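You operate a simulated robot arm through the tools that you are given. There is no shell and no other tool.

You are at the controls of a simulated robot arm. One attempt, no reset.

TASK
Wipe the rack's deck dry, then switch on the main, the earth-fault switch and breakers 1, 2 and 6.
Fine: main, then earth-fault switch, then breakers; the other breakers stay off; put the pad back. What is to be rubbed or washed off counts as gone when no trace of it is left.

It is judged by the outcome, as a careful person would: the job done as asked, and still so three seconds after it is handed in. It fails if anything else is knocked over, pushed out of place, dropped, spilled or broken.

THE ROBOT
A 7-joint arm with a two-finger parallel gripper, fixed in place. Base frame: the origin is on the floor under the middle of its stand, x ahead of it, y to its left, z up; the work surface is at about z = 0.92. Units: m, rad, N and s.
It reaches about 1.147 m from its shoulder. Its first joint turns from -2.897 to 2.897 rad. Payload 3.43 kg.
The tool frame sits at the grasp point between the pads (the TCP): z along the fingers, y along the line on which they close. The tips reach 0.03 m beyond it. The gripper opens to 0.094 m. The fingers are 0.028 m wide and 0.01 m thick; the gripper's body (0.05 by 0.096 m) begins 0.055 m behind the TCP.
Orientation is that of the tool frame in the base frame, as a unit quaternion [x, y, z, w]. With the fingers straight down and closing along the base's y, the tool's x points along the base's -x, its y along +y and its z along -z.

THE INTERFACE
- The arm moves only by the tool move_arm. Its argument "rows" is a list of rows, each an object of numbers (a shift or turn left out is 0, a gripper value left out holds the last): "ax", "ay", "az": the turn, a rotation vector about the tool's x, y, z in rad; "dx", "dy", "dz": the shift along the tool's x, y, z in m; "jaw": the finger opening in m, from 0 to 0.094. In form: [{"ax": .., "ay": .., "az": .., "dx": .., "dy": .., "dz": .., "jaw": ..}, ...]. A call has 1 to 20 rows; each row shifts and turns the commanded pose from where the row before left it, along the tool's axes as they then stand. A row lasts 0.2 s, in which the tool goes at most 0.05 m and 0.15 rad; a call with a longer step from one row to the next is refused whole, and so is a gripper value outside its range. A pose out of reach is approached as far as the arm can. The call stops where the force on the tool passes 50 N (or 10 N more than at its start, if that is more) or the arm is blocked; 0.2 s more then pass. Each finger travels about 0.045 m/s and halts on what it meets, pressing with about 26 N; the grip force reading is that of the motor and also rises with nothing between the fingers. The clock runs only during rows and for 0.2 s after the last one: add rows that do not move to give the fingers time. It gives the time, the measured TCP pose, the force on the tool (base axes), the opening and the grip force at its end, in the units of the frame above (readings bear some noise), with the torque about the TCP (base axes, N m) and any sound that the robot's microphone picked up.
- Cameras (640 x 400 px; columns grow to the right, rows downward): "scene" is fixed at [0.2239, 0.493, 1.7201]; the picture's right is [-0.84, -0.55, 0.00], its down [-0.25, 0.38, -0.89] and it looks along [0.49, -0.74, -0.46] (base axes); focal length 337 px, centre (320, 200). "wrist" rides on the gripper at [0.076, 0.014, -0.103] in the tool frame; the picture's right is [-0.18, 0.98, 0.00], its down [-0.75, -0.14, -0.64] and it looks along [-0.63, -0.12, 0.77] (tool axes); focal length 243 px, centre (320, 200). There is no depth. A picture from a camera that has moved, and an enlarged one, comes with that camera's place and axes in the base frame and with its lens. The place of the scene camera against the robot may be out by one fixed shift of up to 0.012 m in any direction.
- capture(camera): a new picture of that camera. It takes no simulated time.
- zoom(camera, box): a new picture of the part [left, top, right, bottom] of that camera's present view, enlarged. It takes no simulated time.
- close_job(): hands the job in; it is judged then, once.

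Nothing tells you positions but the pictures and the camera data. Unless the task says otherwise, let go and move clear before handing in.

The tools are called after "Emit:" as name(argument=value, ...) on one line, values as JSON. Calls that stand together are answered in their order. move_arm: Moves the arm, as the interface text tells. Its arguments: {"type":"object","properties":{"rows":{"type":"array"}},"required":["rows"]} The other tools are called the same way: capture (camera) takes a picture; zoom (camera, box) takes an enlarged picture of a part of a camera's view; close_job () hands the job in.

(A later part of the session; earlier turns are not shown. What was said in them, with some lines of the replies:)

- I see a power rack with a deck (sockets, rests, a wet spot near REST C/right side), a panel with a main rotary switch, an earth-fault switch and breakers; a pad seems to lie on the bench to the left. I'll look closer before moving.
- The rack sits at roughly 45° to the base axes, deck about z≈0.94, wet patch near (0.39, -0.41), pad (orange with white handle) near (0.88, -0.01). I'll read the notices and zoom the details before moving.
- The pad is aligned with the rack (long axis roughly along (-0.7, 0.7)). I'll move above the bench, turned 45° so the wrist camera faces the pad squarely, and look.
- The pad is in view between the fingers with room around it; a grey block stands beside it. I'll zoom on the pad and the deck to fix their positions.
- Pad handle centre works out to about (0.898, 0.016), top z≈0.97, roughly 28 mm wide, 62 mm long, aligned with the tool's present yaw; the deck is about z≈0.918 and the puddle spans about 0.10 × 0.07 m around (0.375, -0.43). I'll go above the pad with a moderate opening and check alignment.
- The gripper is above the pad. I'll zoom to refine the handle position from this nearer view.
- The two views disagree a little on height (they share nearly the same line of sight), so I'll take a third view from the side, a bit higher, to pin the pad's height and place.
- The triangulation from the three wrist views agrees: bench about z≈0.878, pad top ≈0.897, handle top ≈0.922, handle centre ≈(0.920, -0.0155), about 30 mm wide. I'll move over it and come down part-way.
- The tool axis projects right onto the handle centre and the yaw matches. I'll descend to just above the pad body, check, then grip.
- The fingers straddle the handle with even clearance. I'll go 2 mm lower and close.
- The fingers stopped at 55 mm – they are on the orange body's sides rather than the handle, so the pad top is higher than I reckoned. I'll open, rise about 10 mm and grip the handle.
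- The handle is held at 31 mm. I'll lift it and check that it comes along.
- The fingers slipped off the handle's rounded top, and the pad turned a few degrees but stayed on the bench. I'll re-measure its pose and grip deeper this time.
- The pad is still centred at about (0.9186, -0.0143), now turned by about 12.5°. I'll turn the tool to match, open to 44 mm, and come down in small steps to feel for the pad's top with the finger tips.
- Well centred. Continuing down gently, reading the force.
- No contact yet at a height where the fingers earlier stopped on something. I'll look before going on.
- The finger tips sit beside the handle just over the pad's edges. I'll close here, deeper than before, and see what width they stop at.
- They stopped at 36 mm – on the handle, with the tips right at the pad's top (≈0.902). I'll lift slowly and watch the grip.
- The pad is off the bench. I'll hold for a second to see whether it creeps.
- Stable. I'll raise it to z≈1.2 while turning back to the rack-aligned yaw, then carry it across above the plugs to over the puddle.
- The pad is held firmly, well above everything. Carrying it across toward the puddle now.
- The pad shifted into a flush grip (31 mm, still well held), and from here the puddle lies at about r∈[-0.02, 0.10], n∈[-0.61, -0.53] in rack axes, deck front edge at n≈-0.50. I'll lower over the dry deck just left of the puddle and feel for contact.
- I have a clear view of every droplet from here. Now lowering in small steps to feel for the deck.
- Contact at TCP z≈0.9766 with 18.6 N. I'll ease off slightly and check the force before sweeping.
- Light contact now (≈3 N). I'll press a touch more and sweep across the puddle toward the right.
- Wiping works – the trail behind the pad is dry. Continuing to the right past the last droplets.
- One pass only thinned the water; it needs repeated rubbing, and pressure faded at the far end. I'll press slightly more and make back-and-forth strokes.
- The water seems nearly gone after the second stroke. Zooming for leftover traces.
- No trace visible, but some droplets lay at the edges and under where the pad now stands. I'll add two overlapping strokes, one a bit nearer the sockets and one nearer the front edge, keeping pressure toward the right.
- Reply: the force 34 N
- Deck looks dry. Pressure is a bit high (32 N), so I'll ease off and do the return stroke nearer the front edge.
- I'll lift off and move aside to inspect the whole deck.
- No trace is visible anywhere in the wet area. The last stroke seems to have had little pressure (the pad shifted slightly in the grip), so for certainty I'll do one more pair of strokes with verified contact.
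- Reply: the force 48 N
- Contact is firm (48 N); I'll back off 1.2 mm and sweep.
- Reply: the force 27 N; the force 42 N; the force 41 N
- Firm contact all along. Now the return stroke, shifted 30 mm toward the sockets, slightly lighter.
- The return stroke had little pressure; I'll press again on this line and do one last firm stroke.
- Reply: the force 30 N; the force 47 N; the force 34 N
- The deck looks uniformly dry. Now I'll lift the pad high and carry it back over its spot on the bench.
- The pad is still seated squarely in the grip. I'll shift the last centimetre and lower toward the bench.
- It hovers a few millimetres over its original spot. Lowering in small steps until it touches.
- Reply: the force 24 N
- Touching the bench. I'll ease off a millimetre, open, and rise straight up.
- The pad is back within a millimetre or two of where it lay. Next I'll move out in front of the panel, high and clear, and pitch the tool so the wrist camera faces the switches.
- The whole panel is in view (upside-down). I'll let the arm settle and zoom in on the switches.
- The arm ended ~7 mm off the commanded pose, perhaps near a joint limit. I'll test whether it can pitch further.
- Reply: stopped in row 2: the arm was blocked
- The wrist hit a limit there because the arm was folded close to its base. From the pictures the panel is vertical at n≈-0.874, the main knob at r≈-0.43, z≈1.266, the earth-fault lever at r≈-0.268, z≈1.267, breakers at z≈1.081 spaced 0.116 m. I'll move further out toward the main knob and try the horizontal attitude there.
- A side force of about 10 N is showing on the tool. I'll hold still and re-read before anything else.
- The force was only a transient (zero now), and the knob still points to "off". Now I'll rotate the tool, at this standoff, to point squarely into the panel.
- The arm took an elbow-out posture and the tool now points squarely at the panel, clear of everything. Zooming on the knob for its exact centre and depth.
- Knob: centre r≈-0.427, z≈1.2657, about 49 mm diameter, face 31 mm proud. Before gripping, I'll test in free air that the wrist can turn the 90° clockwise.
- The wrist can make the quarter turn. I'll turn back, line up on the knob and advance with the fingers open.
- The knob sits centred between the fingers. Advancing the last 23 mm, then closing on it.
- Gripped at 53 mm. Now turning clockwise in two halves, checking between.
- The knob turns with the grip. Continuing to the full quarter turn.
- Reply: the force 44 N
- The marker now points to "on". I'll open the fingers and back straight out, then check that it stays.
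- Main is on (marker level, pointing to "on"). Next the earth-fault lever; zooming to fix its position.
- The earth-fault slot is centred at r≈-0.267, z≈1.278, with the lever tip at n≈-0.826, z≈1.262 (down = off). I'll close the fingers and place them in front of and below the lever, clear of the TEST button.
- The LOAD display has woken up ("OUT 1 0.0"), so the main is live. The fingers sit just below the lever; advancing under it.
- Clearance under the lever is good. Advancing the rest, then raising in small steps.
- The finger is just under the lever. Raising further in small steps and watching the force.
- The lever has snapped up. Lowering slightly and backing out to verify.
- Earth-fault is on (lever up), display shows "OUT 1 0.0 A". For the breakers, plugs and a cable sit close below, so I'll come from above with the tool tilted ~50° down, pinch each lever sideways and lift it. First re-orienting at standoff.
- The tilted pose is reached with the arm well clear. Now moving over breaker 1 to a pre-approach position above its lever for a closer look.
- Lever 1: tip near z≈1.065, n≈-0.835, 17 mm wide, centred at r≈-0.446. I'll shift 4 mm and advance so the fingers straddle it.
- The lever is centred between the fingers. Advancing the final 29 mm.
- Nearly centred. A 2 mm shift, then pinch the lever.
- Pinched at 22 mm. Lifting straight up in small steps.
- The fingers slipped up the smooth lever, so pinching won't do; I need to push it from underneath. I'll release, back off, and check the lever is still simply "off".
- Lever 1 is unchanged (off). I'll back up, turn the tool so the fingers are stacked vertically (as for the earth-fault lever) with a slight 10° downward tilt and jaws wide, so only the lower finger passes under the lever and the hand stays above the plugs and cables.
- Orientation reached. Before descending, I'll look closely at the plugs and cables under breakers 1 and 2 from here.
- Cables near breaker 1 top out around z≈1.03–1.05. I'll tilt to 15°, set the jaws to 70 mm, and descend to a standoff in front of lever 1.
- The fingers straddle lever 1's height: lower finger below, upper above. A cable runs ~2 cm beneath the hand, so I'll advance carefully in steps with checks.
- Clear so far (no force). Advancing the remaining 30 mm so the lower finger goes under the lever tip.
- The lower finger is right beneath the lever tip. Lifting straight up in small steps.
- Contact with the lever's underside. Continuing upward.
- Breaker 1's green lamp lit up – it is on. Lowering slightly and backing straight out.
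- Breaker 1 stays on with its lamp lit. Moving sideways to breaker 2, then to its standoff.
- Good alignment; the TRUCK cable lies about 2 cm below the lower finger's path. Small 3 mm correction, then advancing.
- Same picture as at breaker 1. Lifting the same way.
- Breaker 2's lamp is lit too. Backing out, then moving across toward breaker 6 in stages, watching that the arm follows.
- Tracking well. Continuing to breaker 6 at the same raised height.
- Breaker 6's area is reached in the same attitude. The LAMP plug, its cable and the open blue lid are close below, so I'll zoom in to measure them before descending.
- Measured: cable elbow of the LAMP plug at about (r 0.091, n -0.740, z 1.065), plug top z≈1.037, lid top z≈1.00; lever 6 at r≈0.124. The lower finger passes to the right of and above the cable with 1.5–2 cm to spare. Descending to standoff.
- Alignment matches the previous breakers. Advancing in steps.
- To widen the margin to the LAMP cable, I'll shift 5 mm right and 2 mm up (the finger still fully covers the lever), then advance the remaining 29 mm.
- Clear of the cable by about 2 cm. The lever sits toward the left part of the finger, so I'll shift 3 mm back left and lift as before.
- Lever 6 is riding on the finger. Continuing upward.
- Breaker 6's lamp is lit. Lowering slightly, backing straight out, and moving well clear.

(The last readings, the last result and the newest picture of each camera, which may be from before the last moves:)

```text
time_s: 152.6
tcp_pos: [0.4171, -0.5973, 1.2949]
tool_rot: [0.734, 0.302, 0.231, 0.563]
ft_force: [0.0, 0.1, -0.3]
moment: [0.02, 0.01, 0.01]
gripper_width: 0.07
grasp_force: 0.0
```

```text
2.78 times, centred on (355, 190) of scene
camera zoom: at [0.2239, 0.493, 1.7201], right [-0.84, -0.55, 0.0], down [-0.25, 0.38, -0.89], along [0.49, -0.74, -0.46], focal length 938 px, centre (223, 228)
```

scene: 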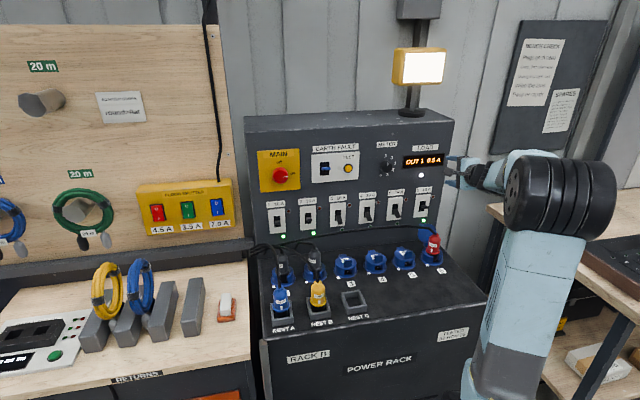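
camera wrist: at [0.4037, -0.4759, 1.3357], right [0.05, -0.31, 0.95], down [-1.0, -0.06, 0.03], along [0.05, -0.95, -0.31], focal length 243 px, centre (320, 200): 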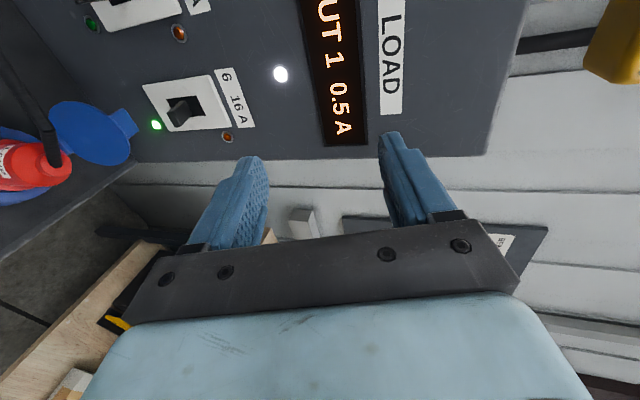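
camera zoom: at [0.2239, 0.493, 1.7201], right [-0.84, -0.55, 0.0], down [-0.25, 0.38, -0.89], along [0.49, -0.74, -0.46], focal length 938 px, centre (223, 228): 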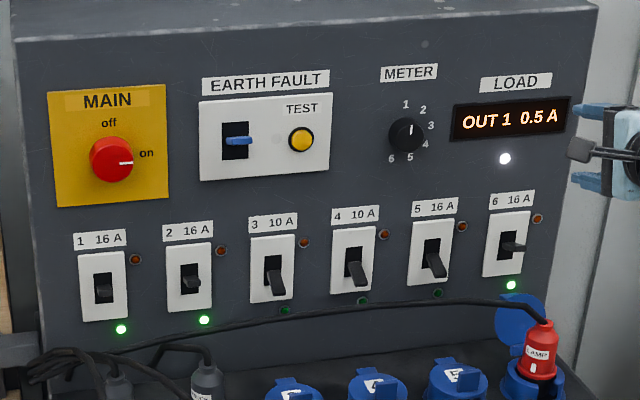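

Main, earth-fault and breakers 1, 2 and 6 are on (lamp lit, green LEDs), 3–5 off. Final check of the deck and the pad for any trace.

Emit:
zoom(camera="scene", box=[380, 255, 490, 325])

Emit:
zoom(camera="scene", box=[255, 235, 435, 345])

Emit:
zoom(camera="scene", box=[130, 250, 280, 350])

```text
5.71 times, centred on (435, 290) of scene
camera zoom: at [0.2239, 0.493, 1.7201], right [-0.84, -0.55, 0.0], down [-0.25, 0.38, -0.89], along [0.49, -0.74, -0.46], focal length 1926 px, centre (-337, -314)
```

zoom: 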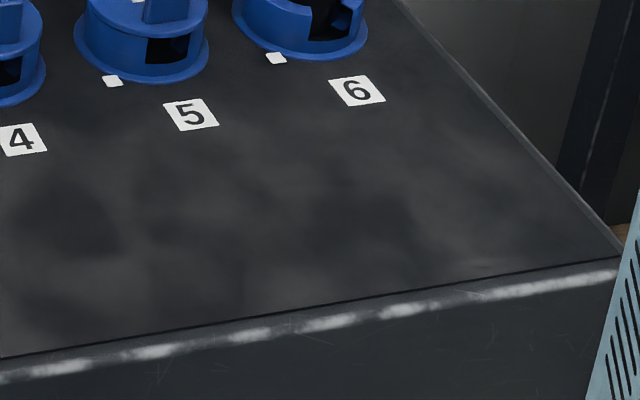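

```text
3.56 times, centred on (345, 290) of scene
camera zoom: at [0.2239, 0.493, 1.7201], right [-0.84, -0.55, 0.0], down [-0.25, 0.38, -0.89], along [0.49, -0.74, -0.46], focal length 1199 px, centre (231, -120)
```

zoom: 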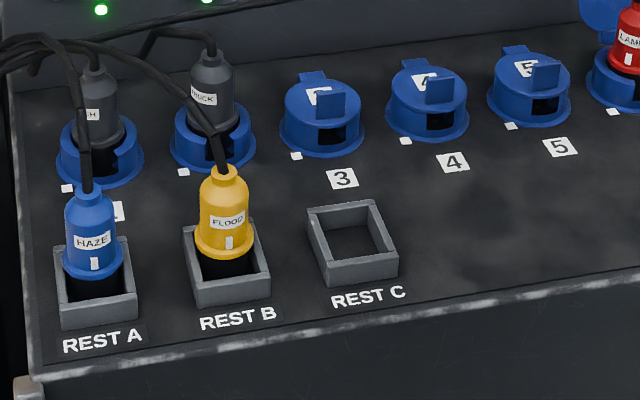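

```text
4.00 times, centred on (205, 300) of scene
camera zoom: at [0.2239, 0.493, 1.7201], right [-0.84, -0.55, 0.0], down [-0.25, 0.38, -0.89], along [0.49, -0.74, -0.46], focal length 1348 px, centre (780, -200)
```

zoom: 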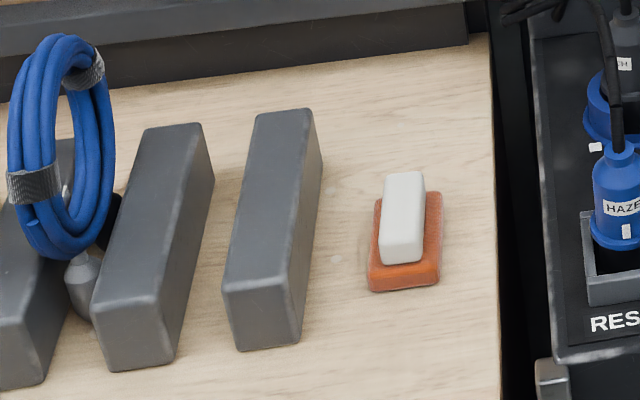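

Deck dry, pad in place, everything undisturbed. I'll draw the arm a little further back from the panel and take a last look.

Emit:
move_arm(rows=[{"dz": -0.03}, {"dz": -0.04}, {"dz": -0.04}, {}, {}, {}])

Emit:
capture(camera="scene")

Emit:
zoom(camera="scene", box=[240, 120, 470, 260])

```text
time_s: 154.0
tcp_pos: [0.3422, -0.5222, 1.3264]
tool_rot: [0.734, 0.302, 0.231, 0.563]
ft_force: [-1.0, -0.3, -0.1]
moment: [0.02, 0.0, 0.02]
gripper_width: 0.0699
grasp_force: 0.0
```

```text
taken
```

scene: 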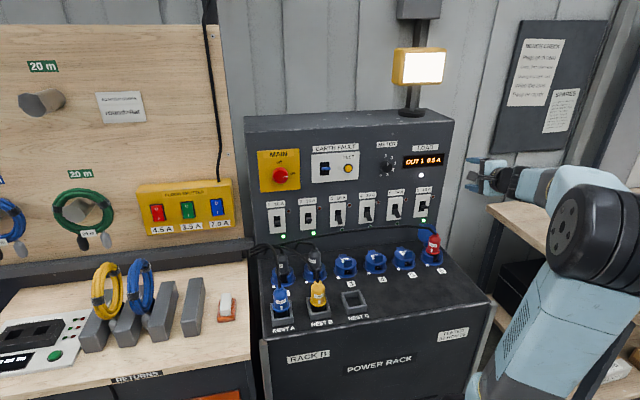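

```text
2.78 times, centred on (355, 190) of scene
camera zoom: at [0.2239, 0.493, 1.7201], right [-0.84, -0.55, 0.0], down [-0.25, 0.38, -0.89], along [0.49, -0.74, -0.46], focal length 938 px, centre (223, 228)
```

zoom: 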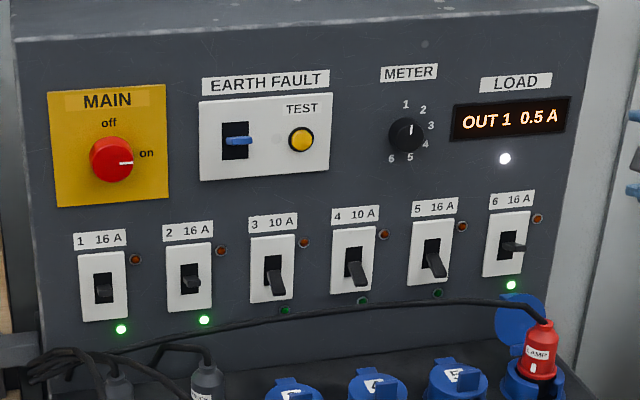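

Everything is as asked: the deck is dry, the pad is back, and the main, earth-fault switch and breakers 1, 2 and 6 are on in that order. Breakers 3 to 5 are still off and the arm is clear, so I'm handing in.

Emit:
close_job()

```text
The job is handed in.
```

I wiped the deck dry, put the pad back, and switched on the main, then the earth-fault switch, then breakers 1, 2 and 6. The job is handed in.

- **Deck:** the water needed several strokes. No trace showed in the close-up pictures afterwards.
- **Pad:** on the first lift it slipped out of the gripper and turned slightly on the bench. I gripped it again, and after wiping I set it back within a millimetre or two of where it started.
- **Switches:** the main points to "on" and the earth-fault lever is up. Breakers 1, 2 and 6 have their green lamps lit, and the lamp on top of the rack came on. Breakers 3, 4 and 5 are still off.
- **Breaker 1:** my first try at pinching its lever slid off without moving it. I then pushed it up from below, and did the same for breakers 2 and 6.

Nothing else looked moved or knocked in the last pictures. The arm is clear of the rack.
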